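You operate a simulated robot arm through the tools that you are given. There is no shell and no other tool. Be economical: measure what you need, move in short steps, check, and stop when the job is done.

Carry out the task below with a simulated robot arm. There is one attempt and no reset: what you move stays moved.

TASK
Lid the trailer's crate and fix both brackets over it, buckles shut.
Fine: one bracket each side of the knob.

Only the result counts: the job must be done as asked and must still hold three seconds after the hand-in. Knocking over, shifting, dropping, spilling or breaking anything else fails it. A push-on lid holds only when it is set on centred and level and pressed home; a screw cap is set on level and turned clockwise until tight.

THE ROBOT
A 7-joint arm with a three-finger gripper, fixed in place. Base frame: the origin is at the foot of the arm, x ahead of it, y to its left, z up; the work surface is at about z = 0.62. Readings come in m, rad, newtons and seconds.
Its first joint turns from -2.897 to 2.897 rad. Payload 2.69 kg.
Tool frame: the origin (TCP) lies between the finger pads and is the grasp point; the fingertips stand 0.03 m ahead of it; z points along the fingers, y is the line along which they close. The gripper opens to 0.128 m. The gripper's body begins 0.117 m behind the TCP.
Orientation is that of the tool frame in the base frame, as [roll, pitch, yaw] about the fixed x, y, z axes, in that order (R = Rz(yaw) Ry(pitch) Rx(roll)). With the fingers straight down and closing along the base's y, the tool's x points along the base's -x, its y along +y and its z along -z.

THE INTERFACE
- The arm moves only by the tool nudge_tool. Its argument "steps" is one flat list of numbers, 7 for each row, row after row: the turn, a rotation vector about the base's x, y, z in rad, then the shift along the base's x, y, z in m, then the finger opening in m, from 0 to 0.128. In form: [ax, ay, az, dx, dy, dz, grip, ax, ay, az, dx, dy, dz, grip, ...]. A call has 1 to 8 rows; each row is the pose to reach, as a shift and turn from the pose commanded when the call began. Each row takes 0.2 s and may step no farther than 0.05 m and 0.15 rad from the row before; otherwise, or with a gripper value out of range, the whole call is refused. Where a pose cannot be reached the arm comes as near as it can. A force on the tool above 40 N (or 10 N above the force at the start of the call, whichever is more), or a blocked arm, ends the call early, and 0.2 s more pass. The fingers move at their own pace and stop on an object; they squeeze with about 34 N. The grip force told is the motor's: it shows also when the fingers shut on nothing. Time passes only in rows, and 0.2 s behind the last, so rows that repeat a pose let the fingers close. It gives the time, the measured TCP pose, the force on the tool (base axes), the opening and the grip force at its end, in the units of the frame above (readings bear some noise), with the torque about the TCP (base axes, N m) and any sound that the robot's microphone picked up.
- Cameras (640 x 400 px; columns grow to the right, rows downward): "scene" is fixed at [0.406, -0.6523, 1.4671]; the picture's right is [0.91, -0.41, 0.00], its down [-0.23, -0.51, -0.83] and it looks along [0.34, 0.76, -0.55] (base axes); focal length 371 px, centre (320, 200). "wrist" rides on the gripper at [0.058, 0.054, -0.131] in the tool frame; the picture's right is [-0.68, 0.74, 0.00], its down [-0.62, -0.57, -0.55] and it looks along [-0.40, -0.37, 0.84] (tool axes); focal length 234 px, centre (320, 200). There is no depth. A picture from a camera that has moved, and an enlarged one, comes with that camera's place and axes in the base frame and with its lens. The place of the scene camera against the robot may be out by one fixed shift of up to 0.025 m in any direction.
- get_image(camera): a new picture of that camera. The clock stands still meanwhile.
- move_column(by): slides the trunk up (or, below 0, down) by that many m; the arm rides with it, the base frame stays. It gives what a move gives, with no picture.
- zoom(camera, box): a new picture of the part [left, top, right, bottom] of that camera's present view, enlarged. The clock stands still meanwhile.
- finish_job(): hands the job in; it is judged then, once.

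Work in short steps. Places have to be worked out from the pictures, the camera data and where the tool is seen: move nearer, look again, correct. Check each grasp and each placing, and mend what went wrong. You have 120 turns and 68 pictures in all, those below and enlarged ones among them. Open the gripper and draw the arm clear of the work before you hand the job in, unless the task says otherwise; then end with one line.

The tools are called after "Emit:" by a JSON object that holds its "fn" and its "kwargs". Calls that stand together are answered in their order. nudge_tool: Moves the arm, as the interface text tells. Its arguments: {"type":"object","properties":{"steps":{"type":"array","items":{"type":"number"}}},"required":["steps"]} The other tools are called the same way: move_column (by) slides the trunk up or down; get_image (camera) takes a picture; zoom (camera, box) takes an enlarged picture of a part of a camera's view; finish_job () hands the job in.

At the start:

```text
clock: 0.0
tool_pos: [0.6154, 0.2794, 1.1486]
tool_rot: [3.142, 0.001, 3.14]
contact_force: [-0.4, -0.3, 0.2]
moment: [0.01, 0.01, 0.01]
width: 0.1279
grip_force: 0.1
trunk travel left (down, up): [-0.15, 0.2]
```

scene: 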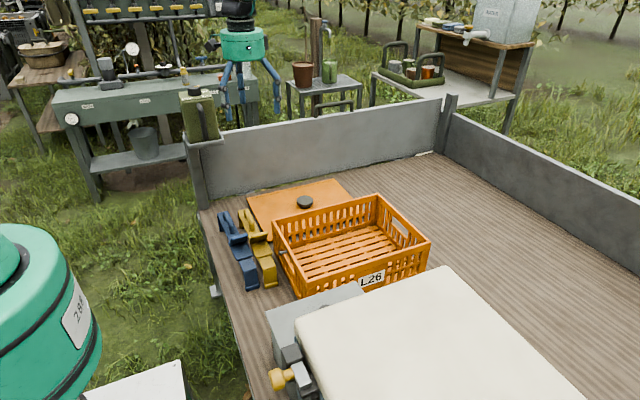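
wrist: 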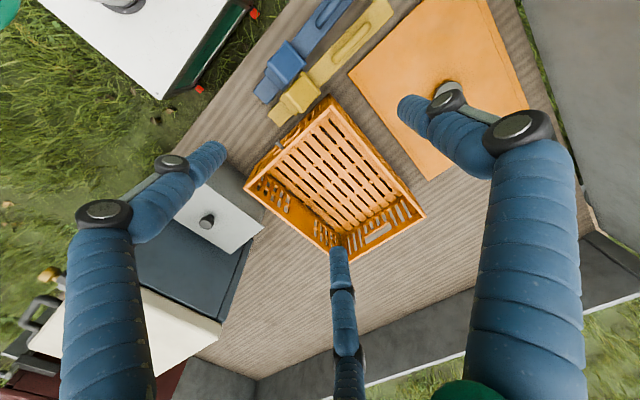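

I start with enlarged views of the crate, lid and brackets.

Emit:
{"fn": "zoom", "kwargs": {"camera": "scene", "box": [200, 160, 440, 310]}}

Emit:
{"fn": "zoom", "kwargs": {"camera": "wrist", "box": [220, 0, 540, 200]}}

```text
2.67 times, centred on (320, 235) of scene
camera zoom: at [0.406, -0.6523, 1.4671], right [0.91, -0.41, 0.0], down [-0.23, -0.51, -0.83], along [0.34, 0.76, -0.55], focal length 990 px, centre (320, 107)
```

zoom: 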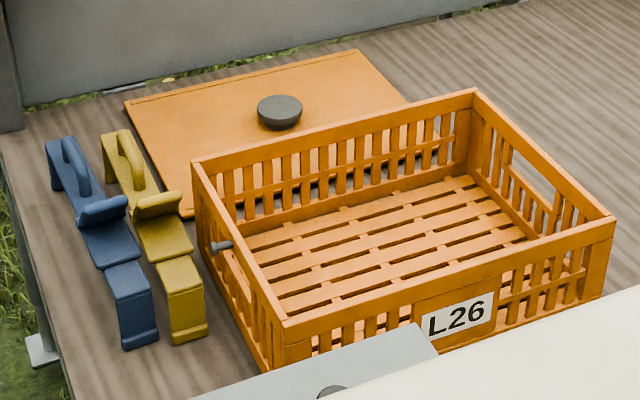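

```text
2.00 times, centred on (380, 100) of wrist
camera zoom: at [0.5568, 0.3332, 1.2809], right [0.68, 0.74, 0.0], down [0.62, -0.57, 0.55], along [0.4, -0.37, -0.84], focal length 468 px, centre (200, 400)
```

zoom: 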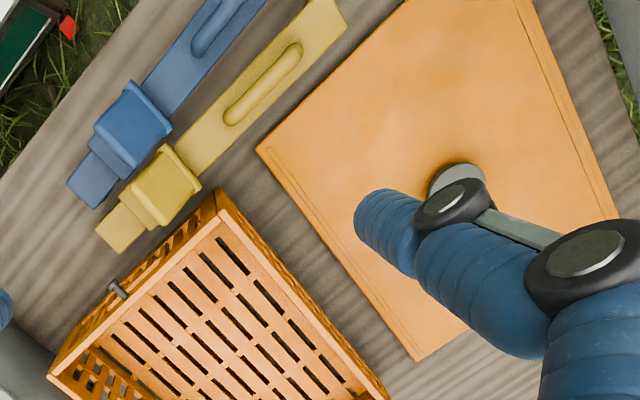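

Brackets lie at roughly x≈0.53 and 0.59, running along y (≈0.15–0.49). The lid knob is near (0.83, 0.50) and the crate is around (0.85, 0.15). I move lower over the brackets for a closer look.

Emit:
{"fn": "nudge_tool", "kwargs": {"steps": [0, 0, 0, -0.02, 0, -0.04, 0.128, 0, 0, 0, -0.04, 0, -0.08, 0.128, 0, 0, 0, -0.06, 0, -0.12, 0.128, 0, 0, 0, -0.08, 0, -0.16, 0.128, 0, 0, 0, -0.09, 0, -0.2, 0.128]}}

Emit:
{"fn": "get_image", "kwargs": {"camera": "wrist"}}

```text
clock: 1.2
tool_pos: [0.526, 0.2809, 0.9497]
tool_rot: [3.142, 0.001, -3.142]
contact_force: [0.2, 0.2, 0.0]
moment: [-0.02, -0.03, -0.02]
width: 0.1278
grip_force: 0.0
trunk travel left (down, up): [-0.15, 0.2]
```

```text
63 pictures are left
camera wrist: at [0.4672, 0.3344, 1.0824], right [0.68, 0.74, 0.0], down [0.62, -0.57, 0.55], along [0.41, -0.37, -0.84], focal length 234 px, centre (320, 200)
```

wrist: 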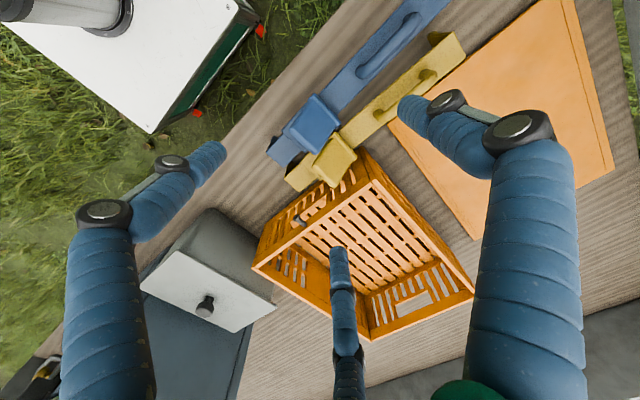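

The brackets are partly hidden from this side. I zoom in on them and on the gripper from the scene camera.

Emit:
{"fn": "zoom", "kwargs": {"camera": "wrist", "box": [240, 0, 500, 200]}}

Emit:
{"fn": "zoom", "kwargs": {"camera": "scene", "box": [180, 60, 340, 300]}}

```text
2.00 times, centred on (370, 100) of wrist
camera zoom: at [0.4672, 0.3344, 1.0824], right [0.68, 0.74, 0.0], down [0.62, -0.57, 0.55], along [0.41, -0.37, -0.84], focal length 468 px, centre (220, 400)
```

zoom: 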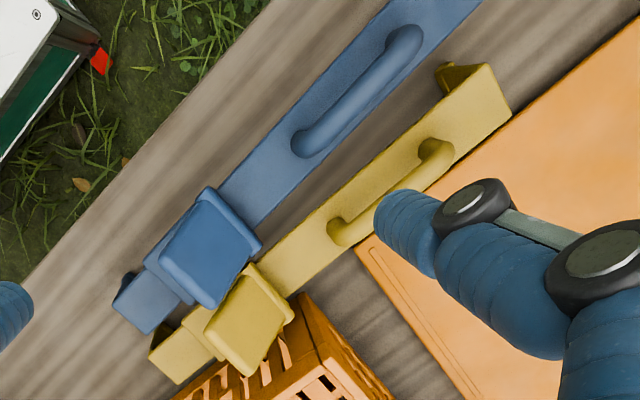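

```text
1.67 times, centred on (260, 180) of scene
camera zoom: at [0.406, -0.6523, 1.4671], right [0.91, -0.41, 0.0], down [-0.23, -0.51, -0.83], along [0.34, 0.76, -0.55], focal length 619 px, centre (420, 233)
```

zoom: 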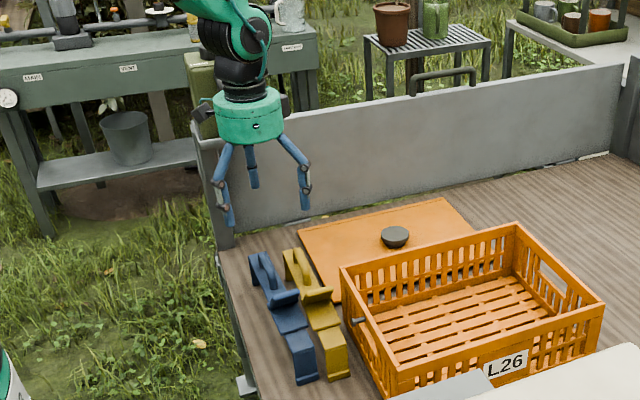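

From two views I get a crate rim at x 0.647–1.046, y −0.017–0.278, z≈0.76, and a crate centre of about (0.847, 0.130). The brackets lie along y already. The lid comes first, so I move over the knob and look closer.

Emit:
{"fn": "nudge_tool", "kwargs": {"steps": [0, 0, 0, 0.038, 0.0274, 0, 0.128, 0, 0, 0, 0.076, 0.0548, 0, 0.128, 0, 0, 0, 0.114, 0.0822, 0, 0.128, 0, 0, 0, 0.152, 0.1096, -0.01, 0.128, 0, 0, 0, 0.19, 0.137, -0.025, 0.128, 0, 0, 0, 0.228, 0.1644, -0.04, 0.128, 0, 0, 0, 0.266, 0.192, -0.055, 0.128, 0, 0, 0, 0.304, 0.219, -0.07, 0.128]}}

Emit:
{"fn": "get_image", "kwargs": {"camera": "wrist"}}

Emit:
{"fn": "zoom", "kwargs": {"camera": "scene", "box": [200, 80, 440, 230]}}

```text
clock: 3.0
tool_pos: [0.8308, 0.4991, 0.8798]
tool_rot: [3.141, 0.001, -3.141]
contact_force: [-0.8, -0.5, 0.8]
moment: [0.02, -0.01, 0.01]
width: 0.1277
grip_force: 0.1
trunk travel left (down, up): [-0.15, 0.2]
```

```text
60 pictures are left
camera wrist: at [0.7734, 0.5526, 1.011], right [0.68, 0.74, 0.0], down [0.62, -0.57, 0.55], along [0.4, -0.37, -0.84], focal length 234 px, centre (320, 200)
```

wrist: 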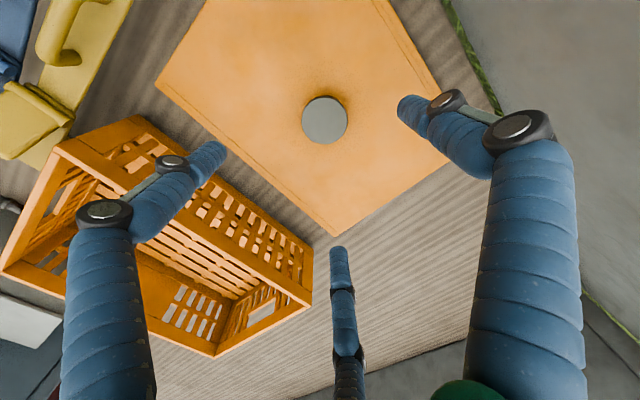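

```text
2.67 times, centred on (320, 155) of scene
camera zoom: at [0.406, -0.6523, 1.4671], right [0.91, -0.41, 0.0], down [-0.23, -0.51, -0.83], along [0.34, 0.76, -0.55], focal length 990 px, centre (320, 320)
```

zoom: 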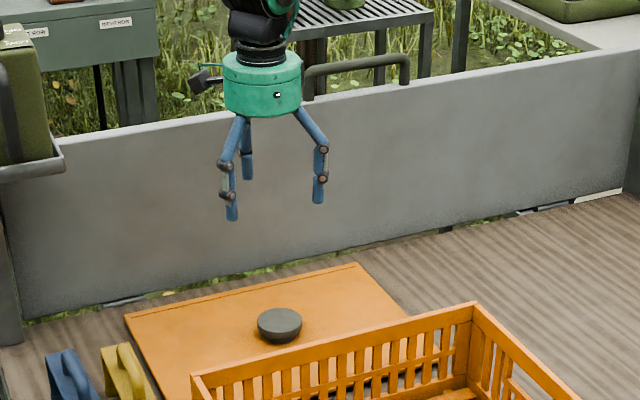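

The knob top appears near (0.842, 0.498) if its z≈0.66, with a diameter of about 0.065. I descend partway centred on it and look again.

Emit:
{"fn": "nudge_tool", "kwargs": {"steps": [0, 0, 0, 0.011, 0, -0.04, 0.128, 0, 0, 0, 0.011, 0, -0.08, 0.128, 0, 0, 0, 0.011, 0, -0.12, 0.128]}}

Emit:
{"fn": "get_image", "kwargs": {"camera": "wrist"}}

Emit:
{"fn": "zoom", "kwargs": {"camera": "scene", "box": [200, 80, 440, 230]}}

```text
clock: 3.8
tool_pos: [0.84, 0.4991, 0.7562]
tool_rot: [3.141, 0.0, 3.141]
contact_force: [1.0, -0.4, 0.6]
moment: [-0.01, 0.05, 0.03]
width: 0.128
grip_force: 0.0
trunk travel left (down, up): [-0.15, 0.2]
```

```text
58 pictures are left
camera wrist: at [0.7822, 0.5531, 0.8879], right [0.68, 0.74, 0.0], down [0.62, -0.57, 0.55], along [0.4, -0.37, -0.84], focal length 234 px, centre (320, 200)
```

wrist: 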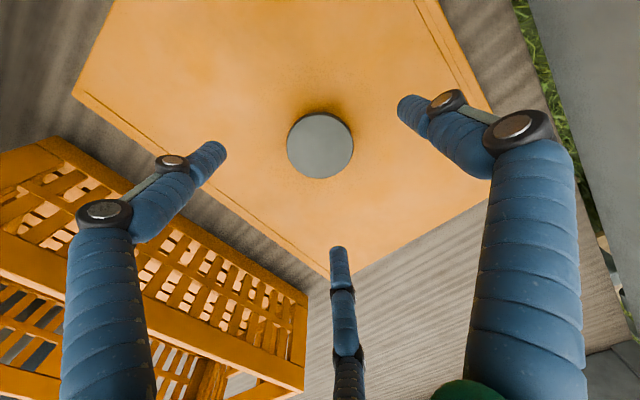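

```text
2.67 times, centred on (320, 155) of scene
camera zoom: at [0.406, -0.6523, 1.4671], right [0.91, -0.41, 0.0], down [-0.23, -0.51, -0.83], along [0.34, 0.76, -0.55], focal length 990 px, centre (320, 320)
```

zoom: 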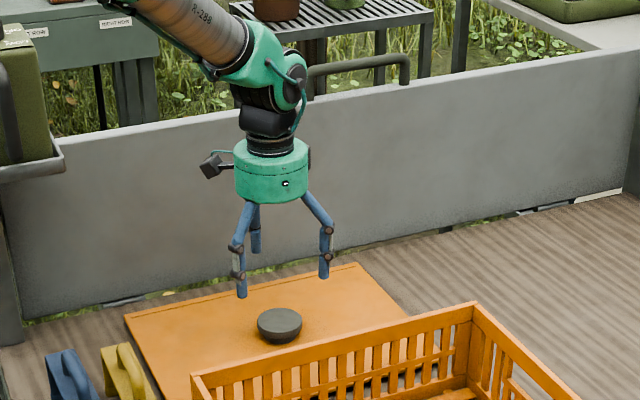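

The knob top triangulates to (0.838, 0.5015, 0.676) with a diameter of about 0.062. I descend with the fingertips just above the lid plate and close.

Emit:
{"fn": "nudge_tool", "kwargs": {"steps": [0, 0, 0, -0.002, 0.002, -0.035, 0.128, 0, 0, 0, -0.002, 0.002, -0.065, 0.128, 0, 0, 0, -0.002, 0.002, -0.076, 0.128, 0, 0, 0, -0.002, 0.002, -0.076, 0.07, 0, 0, 0, -0.002, 0.002, -0.076, 0.04, 0, 0, 0, -0.002, 0.002, -0.076, 0.04]}}

Emit:
{"fn": "get_image", "kwargs": {"camera": "wrist"}}

```text
clock: 5.2
tool_pos: [0.8407, 0.5003, 0.6833]
tool_rot: [3.141, 0.0, -3.141]
contact_force: [-0.9, -2.3, 4.1]
moment: [-0.07, 0.09, -0.13]
width: 0.0665
grip_force: 33.8
trunk travel left (down, up): [-0.15, 0.2]
```

```text
56 pictures are left
camera wrist: at [0.7811, 0.5543, 0.8144], right [0.68, 0.74, 0.0], down [0.62, -0.57, 0.55], along [0.4, -0.37, -0.84], focal length 234 px, centre (320, 200)
```

wrist: 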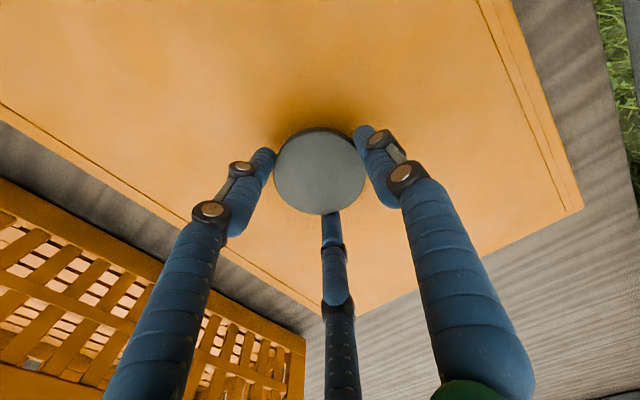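

The grip is firm at 66 mm. I lift straight up by 0.19.

Emit:
{"fn": "nudge_tool", "kwargs": {"steps": [0, 0, 0, 0, 0, 0.02, 0.03, 0, 0, 0, 0, 0, 0.055, 0.03, 0, 0, 0, 0, 0, 0.09, 0.03, 0, 0, 0, 0, 0, 0.125, 0.03, 0, 0, 0, 0, 0, 0.16, 0.03, 0, 0, 0, 0, 0, 0.19, 0.03, 0, 0, 0, 0, 0, 0.19, 0.03]}}

Emit:
{"fn": "get_image", "kwargs": {"camera": "scene"}}

Emit:
{"fn": "get_image", "kwargs": {"camera": "wrist"}}

```text
clock: 6.8
tool_pos: [0.8402, 0.5, 0.8721]
tool_rot: [-3.141, 0.0, 3.141]
contact_force: [-0.8, -0.5, -3.0]
moment: [0.0, -0.02, -0.02]
width: 0.0662
grip_force: 34.3
trunk travel left (down, up): [-0.15, 0.2]
```

```text
55 pictures are left
```

scene: 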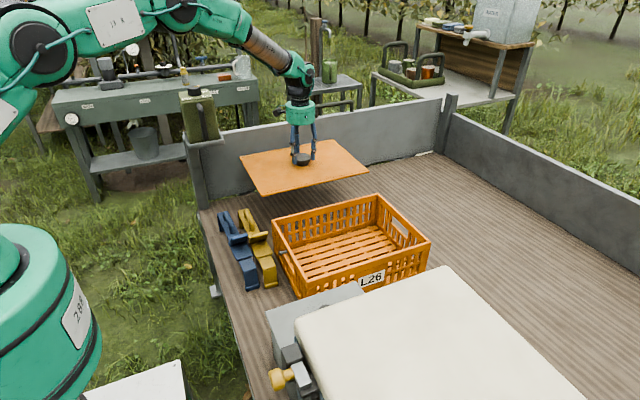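

```text
54 pictures are left
camera wrist: at [0.7815, 0.5536, 1.0042], right [0.68, 0.74, 0.0], down [0.62, -0.57, 0.55], along [0.4, -0.37, -0.84], focal length 234 px, centre (320, 200)
```

wrist: 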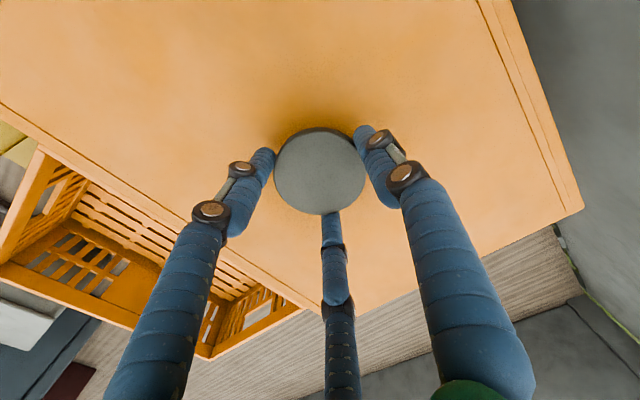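

The lid is up. I check its tilt and yaw in an enlarged view before carrying it.

Emit:
{"fn": "zoom", "kwargs": {"camera": "scene", "box": [220, 110, 440, 260]}}

```text
2.67 times, centred on (330, 185) of scene
camera zoom: at [0.406, -0.6523, 1.4671], right [0.91, -0.41, 0.0], down [-0.23, -0.51, -0.83], along [0.34, 0.76, -0.55], focal length 990 px, centre (293, 240)
```

zoom: 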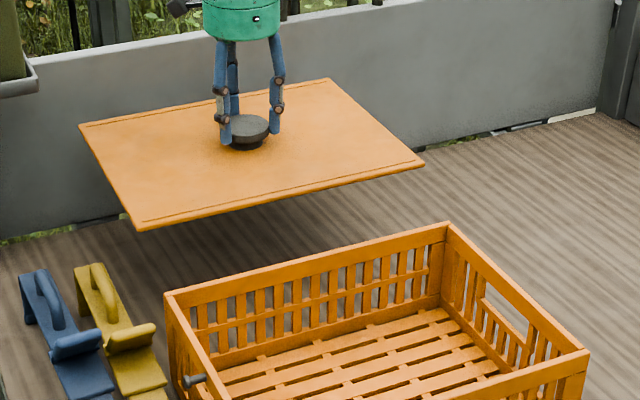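

The lid is level with yaw ≈ 0, matching the crate's, and both cameras put the crate centre near (0.849, 0.130). I carry the lid over the crate.

Emit:
{"fn": "nudge_tool", "kwargs": {"steps": [0, 0, 0, 0.001, -0.047, 0.005, 0.03, 0, 0, 0, 0.002, -0.094, 0.005, 0.03, 0, 0, 0, 0.003, -0.141, 0.005, 0.03, 0, 0, 0, 0.004, -0.188, 0.005, 0.03, 0, 0, 0, 0.005, -0.235, 0.005, 0.03, 0, 0, 0, 0.006, -0.282, 0.005, 0.03, 0, 0, 0, 0.007, -0.329, 0.005, 0.03, 0, 0, 0, 0.008, -0.37, 0.005, 0.03]}}

Emit:
{"fn": "zoom", "kwargs": {"camera": "scene", "box": [240, 150, 464, 290]}}

Emit:
{"fn": "get_image", "kwargs": {"camera": "wrist"}}

```text
clock: 8.6
tool_pos: [0.8499, 0.1317, 0.8774]
tool_rot: [-3.141, 0.0, -3.141]
contact_force: [0.3, 0.3, -3.1]
moment: [-0.04, 0.0, 0.01]
width: 0.0664
grip_force: 33.5
trunk travel left (down, up): [-0.15, 0.2]
```

```text
2.86 times, centred on (352, 220) of scene
camera zoom: at [0.406, -0.6523, 1.4671], right [0.91, -0.41, 0.0], down [-0.23, -0.51, -0.83], along [0.34, 0.76, -0.55], focal length 1061 px, centre (229, 143)
```

zoom: 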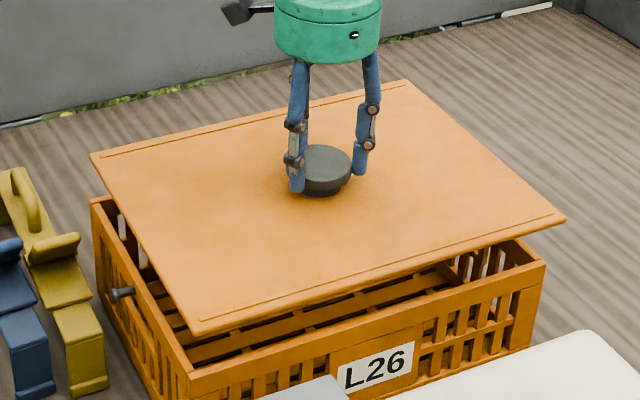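

```text
51 pictures are left
camera wrist: at [0.7921, 0.1849, 1.0102], right [0.68, 0.74, 0.0], down [0.62, -0.57, 0.55], along [0.4, -0.37, -0.84], focal length 234 px, centre (320, 200)
```

wrist: 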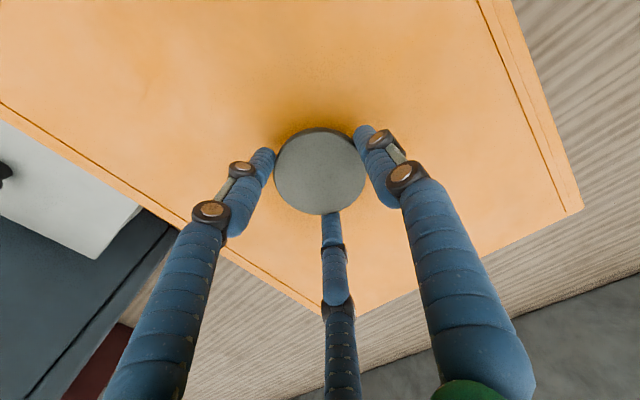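

Lid and crate appear aligned within about a centimetre, but the height estimate limits this. I lower by 0.04 so the gap is small and compare edges again.

Emit:
{"fn": "nudge_tool", "kwargs": {"steps": [0, 0, 0, 0, 0, -0.02, 0.03, 0, 0, 0, 0, 0, -0.042, 0.03, 0, 0, 0, 0, 0, -0.042, 0.03]}}

Emit:
{"fn": "zoom", "kwargs": {"camera": "scene", "box": [260, 180, 440, 292]}}

```text
clock: 9.4
tool_pos: [0.8501, 0.1315, 0.8364]
tool_rot: [-3.141, 0.0, -3.141]
contact_force: [-1.1, 0.3, -3.8]
moment: [0.02, 0.0, -0.02]
width: 0.0661
grip_force: 33.7
trunk travel left (down, up): [-0.15, 0.2]
```

```text
3.56 times, centred on (350, 236) of scene
camera zoom: at [0.406, -0.6523, 1.4671], right [0.91, -0.41, 0.0], down [-0.23, -0.51, -0.83], along [0.34, 0.76, -0.55], focal length 1320 px, centre (213, 72)
```

zoom: 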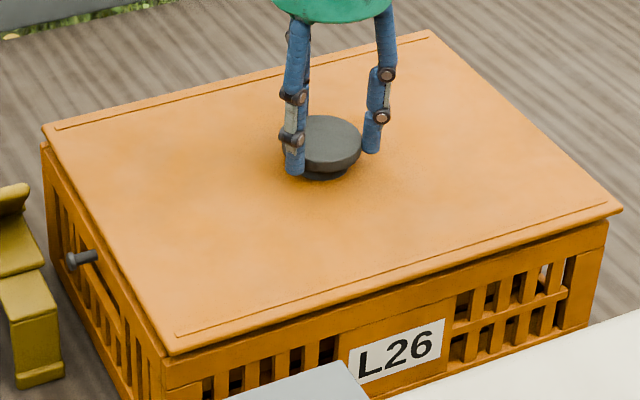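

The scene view suggests the lid sits about 4–6 mm too far in +x. I shift −0.004 in x and zoom hard on the front corners.

Emit:
{"fn": "nudge_tool", "kwargs": {"steps": [0, 0, 0, -0.004, 0, 0, 0.03, 0, 0, 0, -0.004, 0, 0, 0.03]}}

Emit:
{"fn": "zoom", "kwargs": {"camera": "scene", "box": [284, 256, 340, 291]}}

Emit:
{"fn": "zoom", "kwargs": {"camera": "scene", "box": [390, 220, 446, 255]}}

Emit:
{"fn": "zoom", "kwargs": {"camera": "scene", "box": [255, 200, 311, 235]}}

```text
clock: 10.0
tool_pos: [0.843, 0.1324, 0.8359]
tool_rot: [-3.14, 0.0, -3.14]
contact_force: [0.5, -0.3, -3.3]
moment: [0.0, 0.03, 0.0]
width: 0.0662
grip_force: 33.8
trunk travel left (down, up): [-0.15, 0.2]
```

```text
11.43 times, centred on (312, 274) of scene
camera zoom: at [0.406, -0.6523, 1.4671], right [0.91, -0.41, 0.0], down [-0.23, -0.51, -0.83], along [0.34, 0.76, -0.55], focal length 4244 px, centre (411, -640)
```

zoom: 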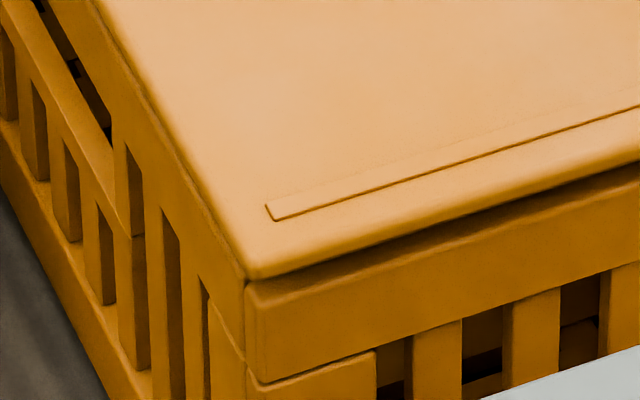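

```text
11.43 times, centred on (418, 238) of scene
camera zoom: at [0.406, -0.6523, 1.4671], right [0.91, -0.41, 0.0], down [-0.23, -0.51, -0.83], along [0.34, 0.76, -0.55], focal length 4244 px, centre (-800, -229)
```

zoom: 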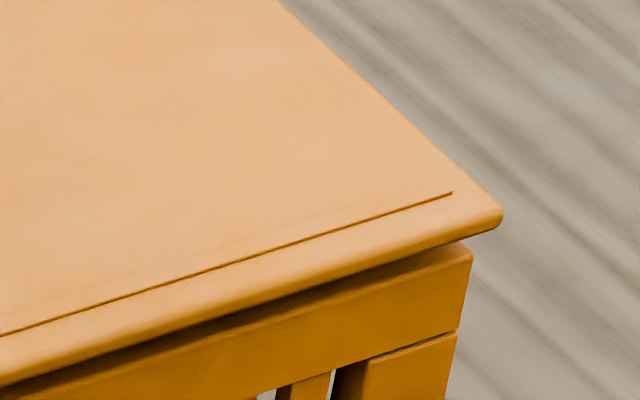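

```text
11.43 times, centred on (283, 218) of scene
camera zoom: at [0.406, -0.6523, 1.4671], right [0.91, -0.41, 0.0], down [-0.23, -0.51, -0.83], along [0.34, 0.76, -0.55], focal length 4244 px, centre (743, 0)
```

zoom: 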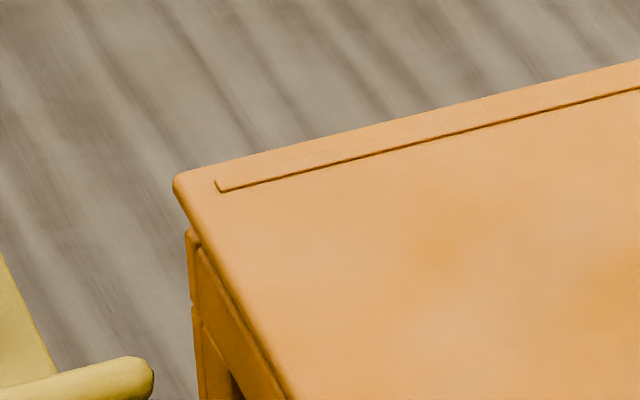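

Corner overhangs are now nearly symmetric, about 3–4 mm each side, with the lid about 5–8 mm above the rim. I lower gently until contact.

Emit:
{"fn": "nudge_tool", "kwargs": {"steps": [0, 0, 0, 0, 0, -0.003, 0.03, 0, 0, 0, 0, 0, -0.005, 0.03, 0, 0, 0, 0, 0, -0.005, 0.03]}}

Emit:
{"fn": "zoom", "kwargs": {"camera": "scene", "box": [390, 220, 446, 255]}}

Emit:
{"fn": "zoom", "kwargs": {"camera": "scene", "box": [284, 256, 340, 291]}}

```text
clock: 10.8
tool_pos: [0.8425, 0.1317, 0.8302]
tool_rot: [-3.141, 0.0, -3.141]
contact_force: [0.2, 0.1, -3.0]
moment: [-0.01, 0.0, 0.01]
width: 0.0664
grip_force: 34.3
trunk travel left (down, up): [-0.15, 0.2]
```

```text
11.43 times, centred on (418, 238) of scene
camera zoom: at [0.406, -0.6523, 1.4671], right [0.91, -0.41, 0.0], down [-0.23, -0.51, -0.83], along [0.34, 0.76, -0.55], focal length 4244 px, centre (-800, -229)
```

zoom: 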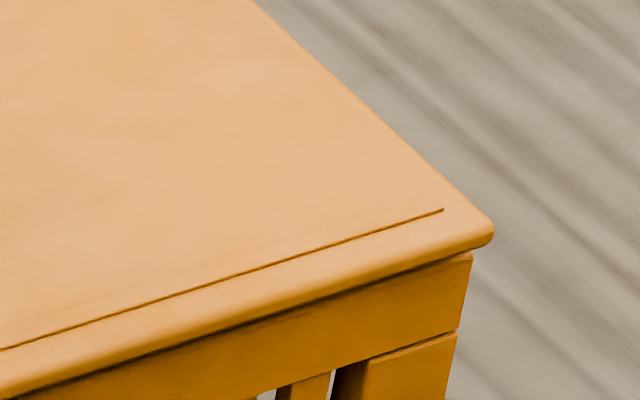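

```text
11.43 times, centred on (312, 274) of scene
camera zoom: at [0.406, -0.6523, 1.4671], right [0.91, -0.41, 0.0], down [-0.23, -0.51, -0.83], along [0.34, 0.76, -0.55], focal length 4244 px, centre (411, -640)
```

zoom: 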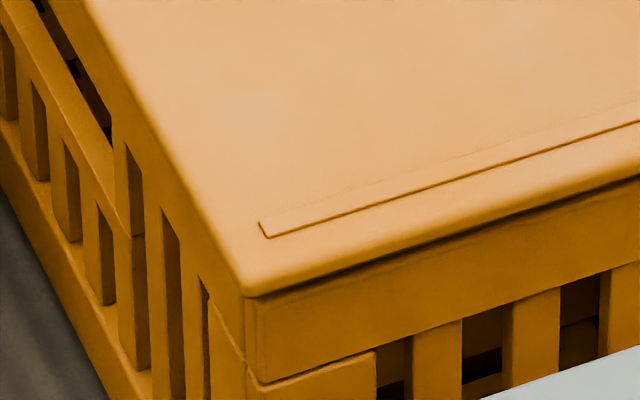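

The lid's x-centring now looks good. I lower further until contact, then check the rear corners.

Emit:
{"fn": "nudge_tool", "kwargs": {"steps": [0, 0, 0, 0, 0, -0.002, 0.03, 0, 0, 0, 0, 0, -0.004, 0.03, 0, 0, 0, 0, 0, -0.004, 0.03]}}

Emit:
{"fn": "zoom", "kwargs": {"camera": "scene", "box": [255, 200, 311, 235]}}

Emit:
{"fn": "zoom", "kwargs": {"camera": "scene", "box": [284, 256, 340, 291]}}

```text
clock: 11.6
tool_pos: [0.8435, 0.1306, 0.8275]
tool_rot: [3.141, 0.0, -3.141]
contact_force: [0.5, 0.0, -3.5]
moment: [0.01, 0.01, -0.01]
width: 0.0663
grip_force: 34.7
trunk travel left (down, up): [-0.15, 0.2]
```

```text
11.43 times, centred on (283, 218) of scene
camera zoom: at [0.406, -0.6523, 1.4671], right [0.91, -0.41, 0.0], down [-0.23, -0.51, -0.83], along [0.34, 0.76, -0.55], focal length 4244 px, centre (743, 0)
```

zoom: 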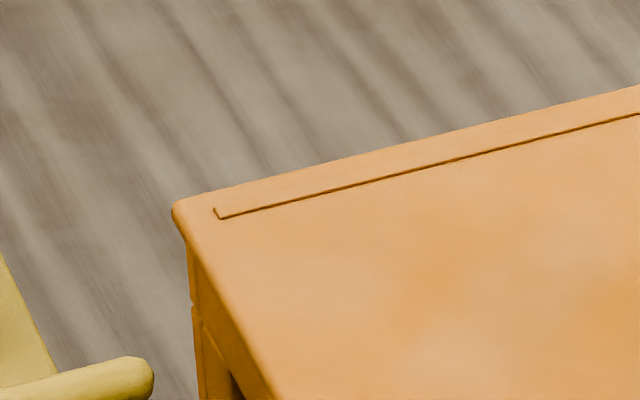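

```text
11.43 times, centred on (312, 274) of scene
camera zoom: at [0.406, -0.6523, 1.4671], right [0.91, -0.41, 0.0], down [-0.23, -0.51, -0.83], along [0.34, 0.76, -0.55], focal length 4244 px, centre (411, -640)
```

zoom: 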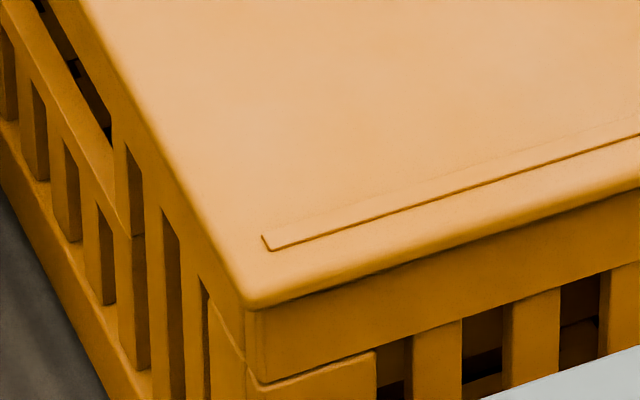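

There is still no contact, and the lid's edge now seems to pass slightly below the rim edge, like a skirt going over. I continue down slowly, watching the force.

Emit:
{"fn": "nudge_tool", "kwargs": {"steps": [0, 0, 0, 0, 0, -0.002, 0.03, 0, 0, 0, 0, 0, -0.004, 0.03, 0, 0, 0, 0, 0, -0.006, 0.03, 0, 0, 0, 0, 0, -0.006, 0.03]}}

Emit:
{"fn": "zoom", "kwargs": {"camera": "scene", "box": [284, 256, 340, 291]}}

```text
clock: 12.6
tool_pos: [0.8429, 0.1314, 0.8236]
tool_rot: [-3.141, 0.004, -3.141]
contact_force: [-4.2, 3.1, 26.9]
moment: [0.09, 0.33, 0.19]
width: 0.0662
grip_force: 34.2
trunk travel left (down, up): [-0.15, 0.2]
```

```text
11.43 times, centred on (312, 274) of scene
camera zoom: at [0.406, -0.6523, 1.4671], right [0.91, -0.41, 0.0], down [-0.23, -0.51, -0.83], along [0.34, 0.76, -0.55], focal length 4244 px, centre (411, -640)
```

zoom: 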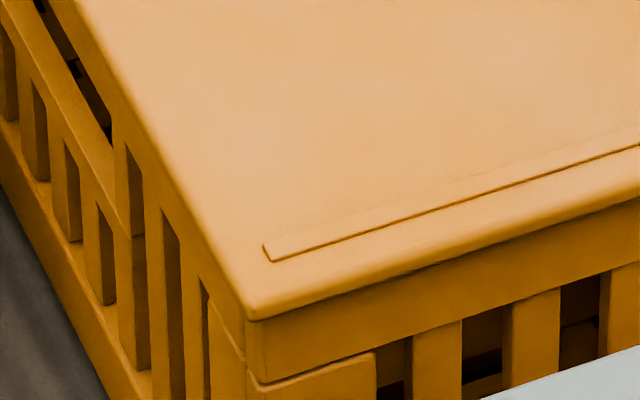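

Contact came at about 27 N. I check the other corners for level seating.

Emit:
{"fn": "zoom", "kwargs": {"camera": "scene", "box": [390, 220, 446, 255]}}

Emit:
{"fn": "zoom", "kwargs": {"camera": "scene", "box": [255, 195, 319, 235]}}

```text
11.43 times, centred on (418, 238) of scene
camera zoom: at [0.406, -0.6523, 1.4671], right [0.91, -0.41, 0.0], down [-0.23, -0.51, -0.83], along [0.34, 0.76, -0.55], focal length 4244 px, centre (-800, -229)
```

zoom: 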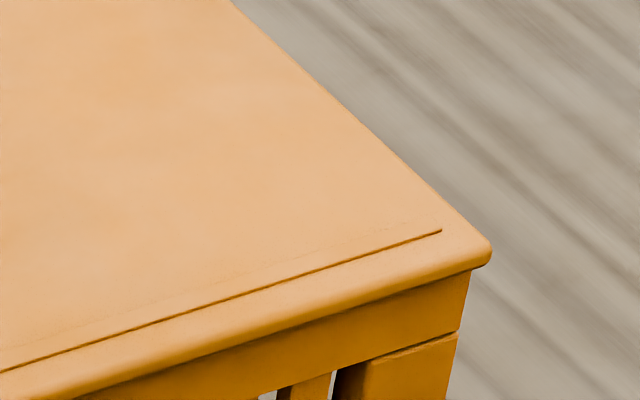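

```text
10.00 times, centred on (287, 215) of scene
camera zoom: at [0.406, -0.6523, 1.4671], right [0.91, -0.41, 0.0], down [-0.23, -0.51, -0.83], along [0.34, 0.76, -0.55], focal length 3714 px, centre (650, 50)
```

zoom: 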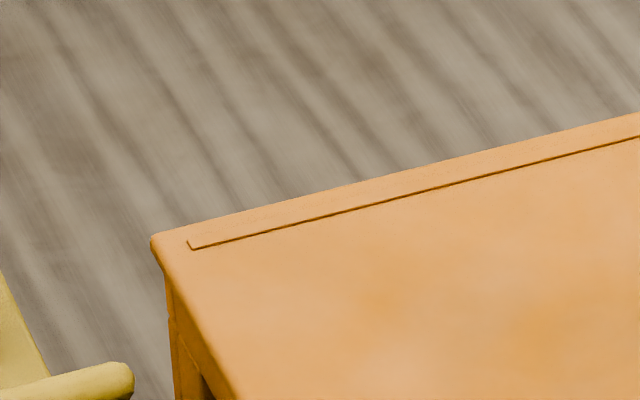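

The lid is seating evenly. I press a little more and listen for a click.

Emit:
{"fn": "nudge_tool", "kwargs": {"steps": [0, 0, 0, 0, 0, -0.002, 0.03, 0, 0, 0, 0, 0, -0.004, 0.03, 0, 0, 0, 0, 0, -0.004, 0.03]}}

```text
clock: 13.4
tool_pos: [0.8415, 0.1304, 0.8198]
tool_rot: [-3.141, 0.005, -3.141]
contact_force: [6.7, 5.4, 26.6]
moment: [0.14, -0.37, 0.05]
width: 0.0666
grip_force: 34.2
trunk travel left (down, up): [-0.15, 0.2]
```

The tool went 4 mm lower at the same force, so I check whether the lid sank or the fingers slipped.

Emit:
{"fn": "zoom", "kwargs": {"camera": "scene", "box": [260, 180, 440, 292]}}

Emit:
{"fn": "zoom", "kwargs": {"camera": "scene", "box": [390, 220, 446, 255]}}

```text
3.56 times, centred on (350, 236) of scene
camera zoom: at [0.406, -0.6523, 1.4671], right [0.91, -0.41, 0.0], down [-0.23, -0.51, -0.83], along [0.34, 0.76, -0.55], focal length 1320 px, centre (213, 72)
```

zoom: 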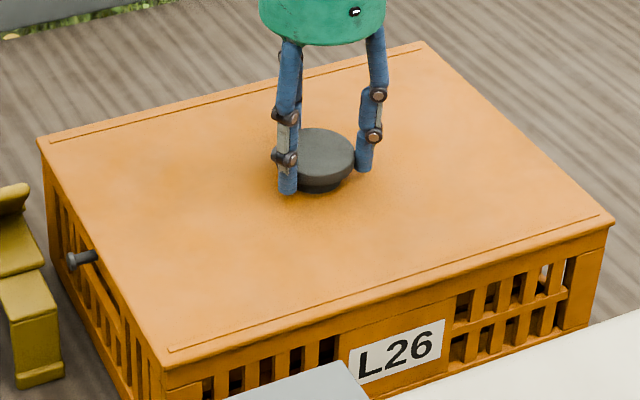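

```text
11.43 times, centred on (418, 238) of scene
camera zoom: at [0.406, -0.6523, 1.4671], right [0.91, -0.41, 0.0], down [-0.23, -0.51, -0.83], along [0.34, 0.76, -0.55], focal length 4244 px, centre (-800, -229)
```

zoom: 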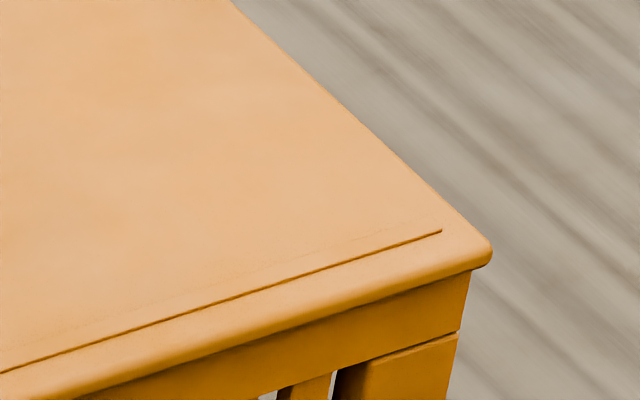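

The lid hasn't changed and is flat, flush and bottomed, so the fingers just slid on the knob. I release, rise, close the fingers and press on the knob top to make sure it is home.

Emit:
{"fn": "nudge_tool", "kwargs": {"steps": [0, 0, 0, 0, 0, 0.006, 0.128, 0, 0, 0, 0, 0, 0.006, 0.128, 0, 0, 0, 0, 0, 0.04, 0.128, 0, 0, 0, 0, 0, 0.07, 0.06, 0, 0, 0, 0, 0, 0.07, 0.0, 0, 0, 0, 0, 0, 0.07, 0.0, 0, 0, 0, 0, 0, 0.05, 0.0]}}

Emit:
{"fn": "nudge_tool", "kwargs": {"steps": [0, 0, 0, 0, 0, -0.01, 0.0, 0, 0, 0, 0, 0, -0.02, 0.0, 0, 0, 0, 0, 0, -0.03, 0.0, 0, 0, 0, 0, 0, -0.04, 0.0, 0, 0, 0, 0, 0, -0.045, 0.0]}}

```text
clock: 15.0
tool_pos: [0.8415, 0.129, 0.8697]
tool_rot: [-3.141, -0.001, -3.141]
contact_force: [0.2, -0.9, -0.1]
moment: [0.0, 0.0, 0.0]
width: 0.002
grip_force: 31.4
trunk travel left (down, up): [-0.15, 0.2]
```

```text
clock: 16.1
tool_pos: [0.8452, 0.131, 0.8337]
tool_rot: [3.138, 0.01, -3.141]
contact_force: [4.9, 1.1, 11.2]
moment: [-0.02, 0.03, 0.02]
width: 0.0022
grip_force: 32.1
trunk travel left (down, up): [-0.15, 0.2]
stopped in row 5: the force on the tool passed its limit at 48 N (the readings are from after the stop); the commanded pose is now the measured one
```

The press reached 48 N with the knob top at z≈0.804, so the lid is home. I rise and move over the brackets while turning the gripper 90° so the fingers close along x, across the handle bars.

Emit:
{"fn": "nudge_tool", "kwargs": {"steps": [0, 0, 0, 0, 0, 0.03, 0.0, 0, 0, 0, 0, 0, 0.07, 0.03, 0, 0, 0.14, -0.03, 0.03, 0.09, 0.06, 0, 0, 0.28, -0.06, 0.06, 0.1, 0.1, 0, 0, 0.42, -0.09, 0.09, 0.1, 0.128, 0, 0, 0.56, -0.12, 0.12, 0.1, 0.128, 0, 0, 0.7, -0.15, 0.15, 0.1, 0.128, 0, 0, 0.84, -0.18, 0.18, 0.1, 0.128]}}

Emit:
{"fn": "nudge_tool", "kwargs": {"steps": [0, 0, 0.14, -0.02, 0.015, 0, 0.128, 0, 0, 0.28, -0.04, 0.03, 0, 0.128, 0, 0, 0.42, -0.06, 0.05, 0, 0.128, 0, 0, 0.57, -0.08, 0.06, 0, 0.128, 0, 0, 0.72, -0.08, 0.07, -0.02, 0.128, 0, 0, 0.731, -0.08, 0.07, -0.04, 0.128]}}

Emit:
{"fn": "get_image", "kwargs": {"camera": "wrist"}}

Emit:
{"fn": "zoom", "kwargs": {"camera": "scene", "box": [200, 180, 440, 330]}}

```text
clock: 17.9
tool_pos: [0.6638, 0.3098, 0.9298]
tool_rot: [3.141, 0.005, -2.299]
contact_force: [0.1, 0.7, -0.3]
moment: [-0.02, -0.01, 0.0]
width: 0.1277
grip_force: 0.1
trunk travel left (down, up): [-0.15, 0.2]
```

```text
clock: 19.3
tool_pos: [0.5824, 0.3794, 0.8873]
tool_rot: [3.142, 0.004, -1.568]
contact_force: [0.3, -0.3, 0.2]
moment: [0.0, -0.03, 0.03]
width: 0.1281
grip_force: 0.1
trunk travel left (down, up): [-0.15, 0.2]
```

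```text
37 pictures are left
camera wrist: at [0.5294, 0.3205, 1.0207], right [-0.74, 0.68, 0.0], down [0.56, 0.61, 0.55], along [0.37, 0.41, -0.83], focal length 234 px, centre (320, 200)
```

wrist: 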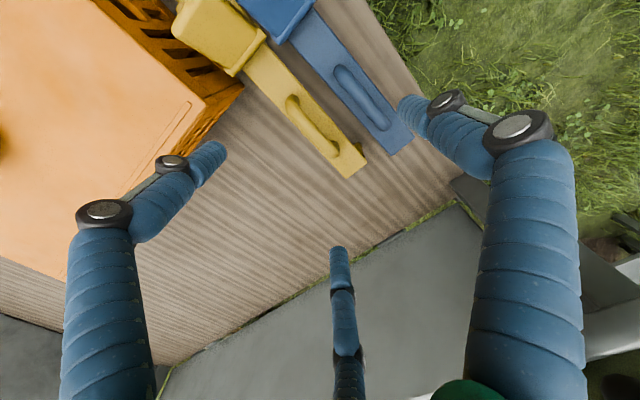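

```text
2.67 times, centred on (320, 255) of scene
camera zoom: at [0.406, -0.6523, 1.4671], right [0.91, -0.41, 0.0], down [-0.23, -0.51, -0.83], along [0.34, 0.76, -0.55], focal length 990 px, centre (320, 53)
```

zoom: 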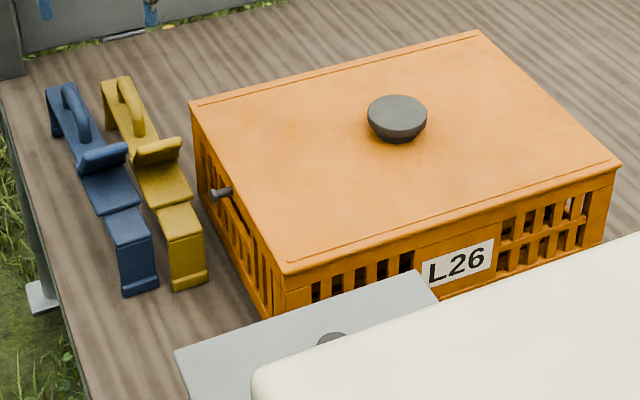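

The lid is seated flat. Now I look at the bracket detail.

Emit:
{"fn": "zoom", "kwargs": {"camera": "wrist", "box": [160, 0, 440, 180]}}

Emit:
{"fn": "zoom", "kwargs": {"camera": "scene", "box": [212, 200, 292, 295]}}

```text
2.22 times, centred on (300, 90) of wrist
camera zoom: at [0.5294, 0.3205, 1.0207], right [-0.74, 0.68, 0.0], down [0.56, 0.61, 0.55], along [0.37, 0.41, -0.83], focal length 520 px, centre (364, 444)
```

zoom: 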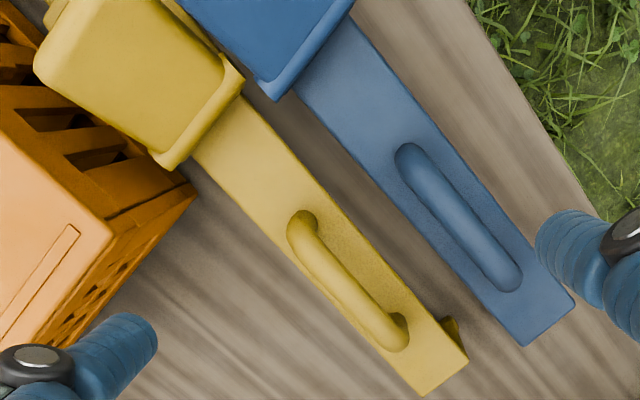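

```text
4.21 times, centred on (252, 248) of scene
camera zoom: at [0.406, -0.6523, 1.4671], right [0.91, -0.41, 0.0], down [-0.23, -0.51, -0.83], along [0.34, 0.76, -0.55], focal length 1564 px, centre (606, 0)
```

zoom: 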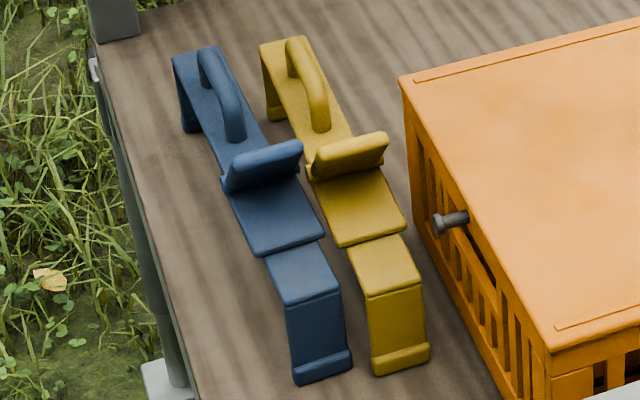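

I read each bracket as a strap with a handle bar, legs at both ends, and a buckle lever hinged near y≈0.275 and raised about 45° toward −y, so pushing it down should shut it. I approach the yellow handle (≈0.590, 0.36) with a narrow opening.

Emit:
{"fn": "nudge_tool", "kwargs": {"steps": [0, 0, 0, 0.008, -0.019, -0.02, 0.055, 0, 0, 0, 0.008, -0.019, -0.055, 0.055, 0, 0, 0, 0.008, -0.019, -0.055, 0.055]}}

Emit:
{"fn": "get_image", "kwargs": {"camera": "wrist"}}

Emit:
{"fn": "zoom", "kwargs": {"camera": "scene", "box": [200, 160, 296, 230]}}

```text
clock: 20.1
tool_pos: [0.5905, 0.3628, 0.835]
tool_rot: [3.138, 0.006, -1.57]
contact_force: [0.5, -0.5, -1.1]
moment: [-0.02, 0.05, -0.02]
width: 0.0549
grip_force: 0.0
trunk travel left (down, up): [-0.15, 0.2]
```

```text
33 pictures are left
camera wrist: at [0.5381, 0.3035, 0.9671], right [-0.74, 0.68, 0.0], down [0.57, 0.61, 0.55], along [0.37, 0.41, -0.83], focal length 234 px, centre (320, 200)
```

wrist: 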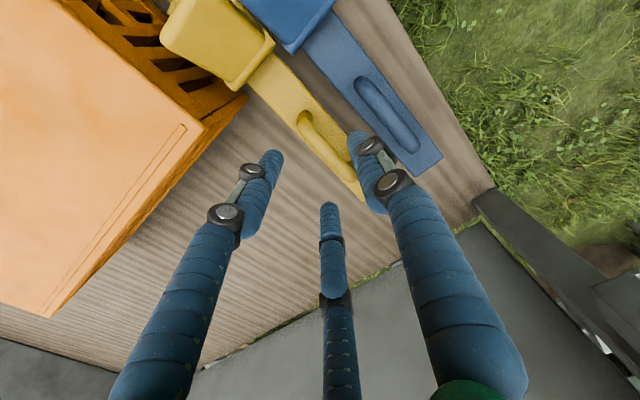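

```text
5.71 times, centred on (248, 195) of scene
camera zoom: at [0.406, -0.6523, 1.4671], right [0.91, -0.41, 0.0], down [-0.23, -0.51, -0.83], along [0.34, 0.76, -0.55], focal length 2122 px, centre (731, 229)
```

zoom: 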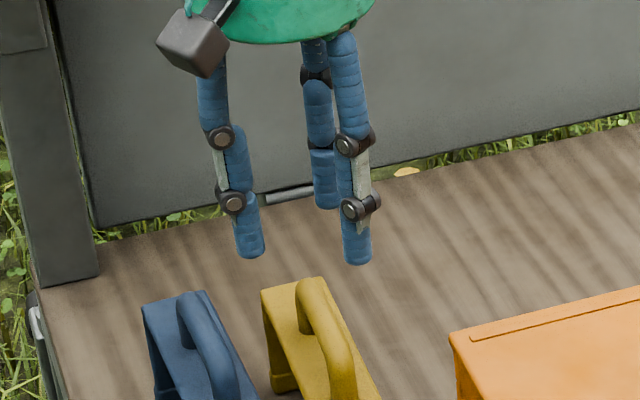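

By triangulation the yellow handle lies at x≈0.592, y 0.34–0.42, with its top at z≈0.73 and the strap top at z≈0.69. I descend to TCP z≈0.727 and close.

Emit:
{"fn": "nudge_tool", "kwargs": {"steps": [0, 0, 0, 0.002, -0.006, -0.04, 0.05, 0, 0, 0, 0.002, -0.006, -0.075, 0.05, 0, 0, 0, 0.002, -0.006, -0.095, 0.05, 0, 0, 0, 0.002, -0.006, -0.106, 0.05, 0, 0, 0, 0.002, -0.006, -0.106, 0.05]}}

Emit:
{"fn": "zoom", "kwargs": {"camera": "wrist", "box": [200, 50, 440, 250]}}

Emit:
{"fn": "zoom", "kwargs": {"camera": "scene", "box": [200, 180, 296, 250]}}

```text
clock: 21.3
tool_pos: [0.5948, 0.357, 0.7318]
tool_rot: [-3.14, 0.007, -1.571]
contact_force: [-2.2, -2.5, 28.3]
moment: [-1.09, -0.41, -0.25]
width: 0.0521
grip_force: 1.4
trunk travel left (down, up): [-0.15, 0.2]
```

```text
2.00 times, centred on (320, 150) of wrist
camera zoom: at [0.5413, 0.2976, 0.863], right [-0.74, 0.68, 0.0], down [0.56, 0.61, 0.55], along [0.37, 0.41, -0.83], focal length 468 px, centre (320, 300)
```

zoom: 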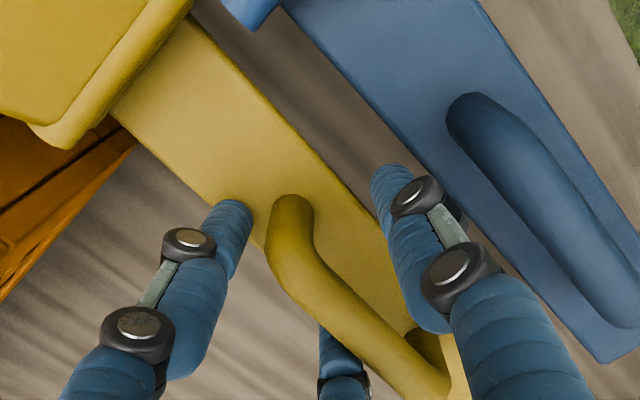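

```text
5.71 times, centred on (248, 215) of scene
camera zoom: at [0.406, -0.6523, 1.4671], right [0.91, -0.41, 0.0], down [-0.23, -0.51, -0.83], along [0.34, 0.76, -0.55], focal length 2122 px, centre (731, 114)
```

zoom: 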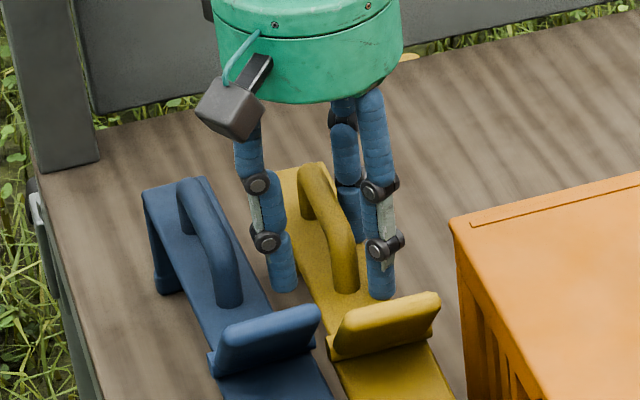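

The moment reading puts the contact at (+0.015, −0.036) from the TCP, which matches a finger of the three-finger hand seen in the pictures: one finger at −x and two at +x, ±0.03 in y. The strap top is therefore at z≈0.70. I rise slightly, centre the handle within the triangle at y≈0.377, then close.

Emit:
{"fn": "nudge_tool", "kwargs": {"steps": [0, 0, 0, 0, 0, 0.012, 0.055, 0, 0, 0, 0.006, 0.02, 0.012, 0.055, 0, 0, 0, 0.006, 0.02, 0.01, 0.055, 0, 0, 0, 0.006, 0.02, 0.01, 0.04, 0, 0, 0, 0.006, 0.02, 0.01, 0.02, 0, 0, 0, 0.006, 0.02, 0.01, 0.0, 0, 0, 0, 0.006, 0.02, 0.01, 0.0]}}

Emit:
{"fn": "zoom", "kwargs": {"camera": "wrist", "box": [200, 50, 440, 250]}}

```text
clock: 22.9
tool_pos: [0.5998, 0.3765, 0.7399]
tool_rot: [-3.141, 0.006, -1.571]
contact_force: [-0.8, 0.6, -0.3]
moment: [0.03, 0.01, -0.08]
width: 0.0239
grip_force: 34.5
trunk travel left (down, up): [-0.15, 0.2]
```

```text
2.00 times, centred on (320, 150) of wrist
camera zoom: at [0.5478, 0.3173, 0.8712], right [-0.74, 0.68, 0.0], down [0.57, 0.61, 0.55], along [0.37, 0.41, -0.83], focal length 468 px, centre (320, 300)
```

zoom: 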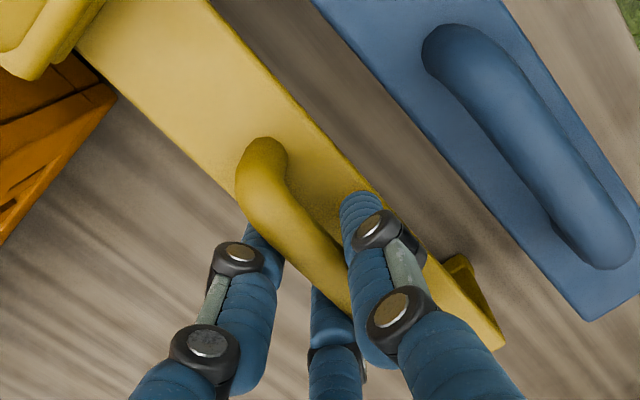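

The grip is firm (width 24 mm) with the three fingers on the handle. I lift a little and check for droop.

Emit:
{"fn": "nudge_tool", "kwargs": {"steps": [0, 0, 0, 0, 0, 0.02, 0.0, 0, 0, 0, 0, 0, 0.05, 0.0, 0, 0, 0, 0, 0, 0.09, 0.0, 0, 0, 0, 0, 0, 0.13, 0.0, 0, 0, 0, 0, 0, 0.165, 0.0, 0, 0, 0, 0, 0, 0.165, 0.0]}}

Emit:
{"fn": "get_image", "kwargs": {"camera": "scene"}}

```text
clock: 24.3
tool_pos: [0.5996, 0.374, 0.9039]
tool_rot: [3.141, 0.005, -1.569]
contact_force: [0.1, -0.9, -1.7]
moment: [0.2, -0.04, 0.01]
width: 0.0239
grip_force: 33.9
trunk travel left (down, up): [-0.15, 0.2]
```

```text
28 pictures are left
```

scene: 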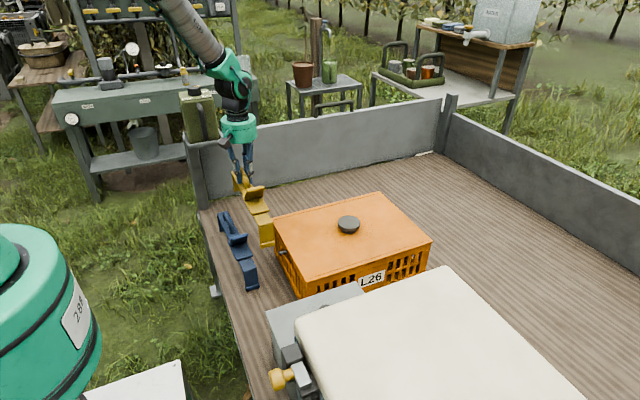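

The bracket is lifted and looks about level. I raise it another 0.05 and carry it over the far side of the crate (x≈0.935), then zoom in for alignment.

Emit:
{"fn": "nudge_tool", "kwargs": {"steps": [0, 0, 0, 0, 0, 0.045, 0.0, 0, 0, 0, 0.046, -0.01, 0.05, 0.0, 0, 0, 0, 0.09, -0.03, 0.05, 0.0, 0, 0, 0, 0.134, -0.05, 0.05, 0.0, 0, 0, 0, 0.177, -0.072, 0.05, 0.0, 0, 0, 0, 0.22, -0.095, 0.05, 0.0, 0, 0, 0, 0.262, -0.12, 0.05, 0.0, 0, 0, 0, 0.302, -0.147, 0.05, 0.0]}}

Emit:
{"fn": "nudge_tool", "kwargs": {"steps": [0, 0, 0, 0.038, -0.025, 0, 0.0, 0, 0, 0, 0.038, -0.025, 0, 0.0]}}

Emit:
{"fn": "zoom", "kwargs": {"camera": "scene", "box": [270, 110, 450, 290]}}

Emit:
{"fn": "get_image", "kwargs": {"camera": "wrist"}}

```text
clock: 26.1
tool_pos: [0.8987, 0.2301, 0.956]
tool_rot: [-3.14, 0.006, -1.57]
contact_force: [0.1, -0.6, -2.3]
moment: [0.13, -0.03, 0.0]
width: 0.024
grip_force: 34.0
trunk travel left (down, up): [-0.15, 0.2]
```

```text
clock: 26.7
tool_pos: [0.9376, 0.2044, 0.9537]
tool_rot: [3.139, 0.004, -1.57]
contact_force: [-0.7, 0.4, -1.9]
moment: [0.2, 0.04, -0.01]
width: 0.0238
grip_force: 34.2
trunk travel left (down, up): [-0.15, 0.2]
```

```text
2.22 times, centred on (360, 200) of scene
camera zoom: at [0.406, -0.6523, 1.4671], right [0.91, -0.41, 0.0], down [-0.23, -0.51, -0.83], along [0.34, 0.76, -0.55], focal length 825 px, centre (231, 200)
```

zoom: 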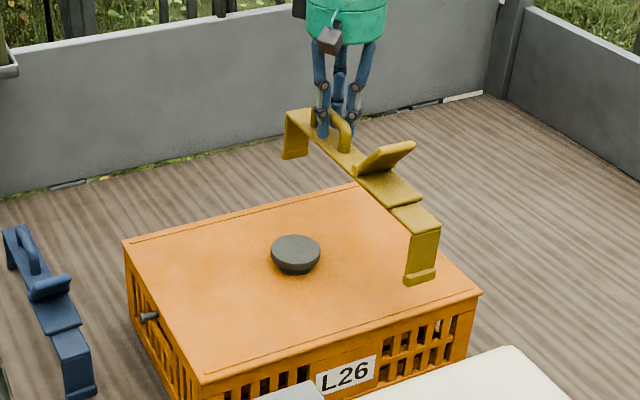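

```text
26 pictures are left
camera wrist: at [0.8857, 0.1447, 1.0858], right [-0.74, 0.68, 0.01], down [0.57, 0.61, 0.55], along [0.37, 0.41, -0.83], focal length 234 px, centre (320, 200)
```

wrist: 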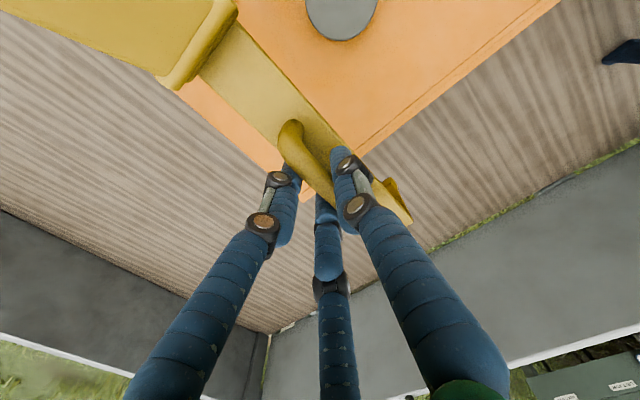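

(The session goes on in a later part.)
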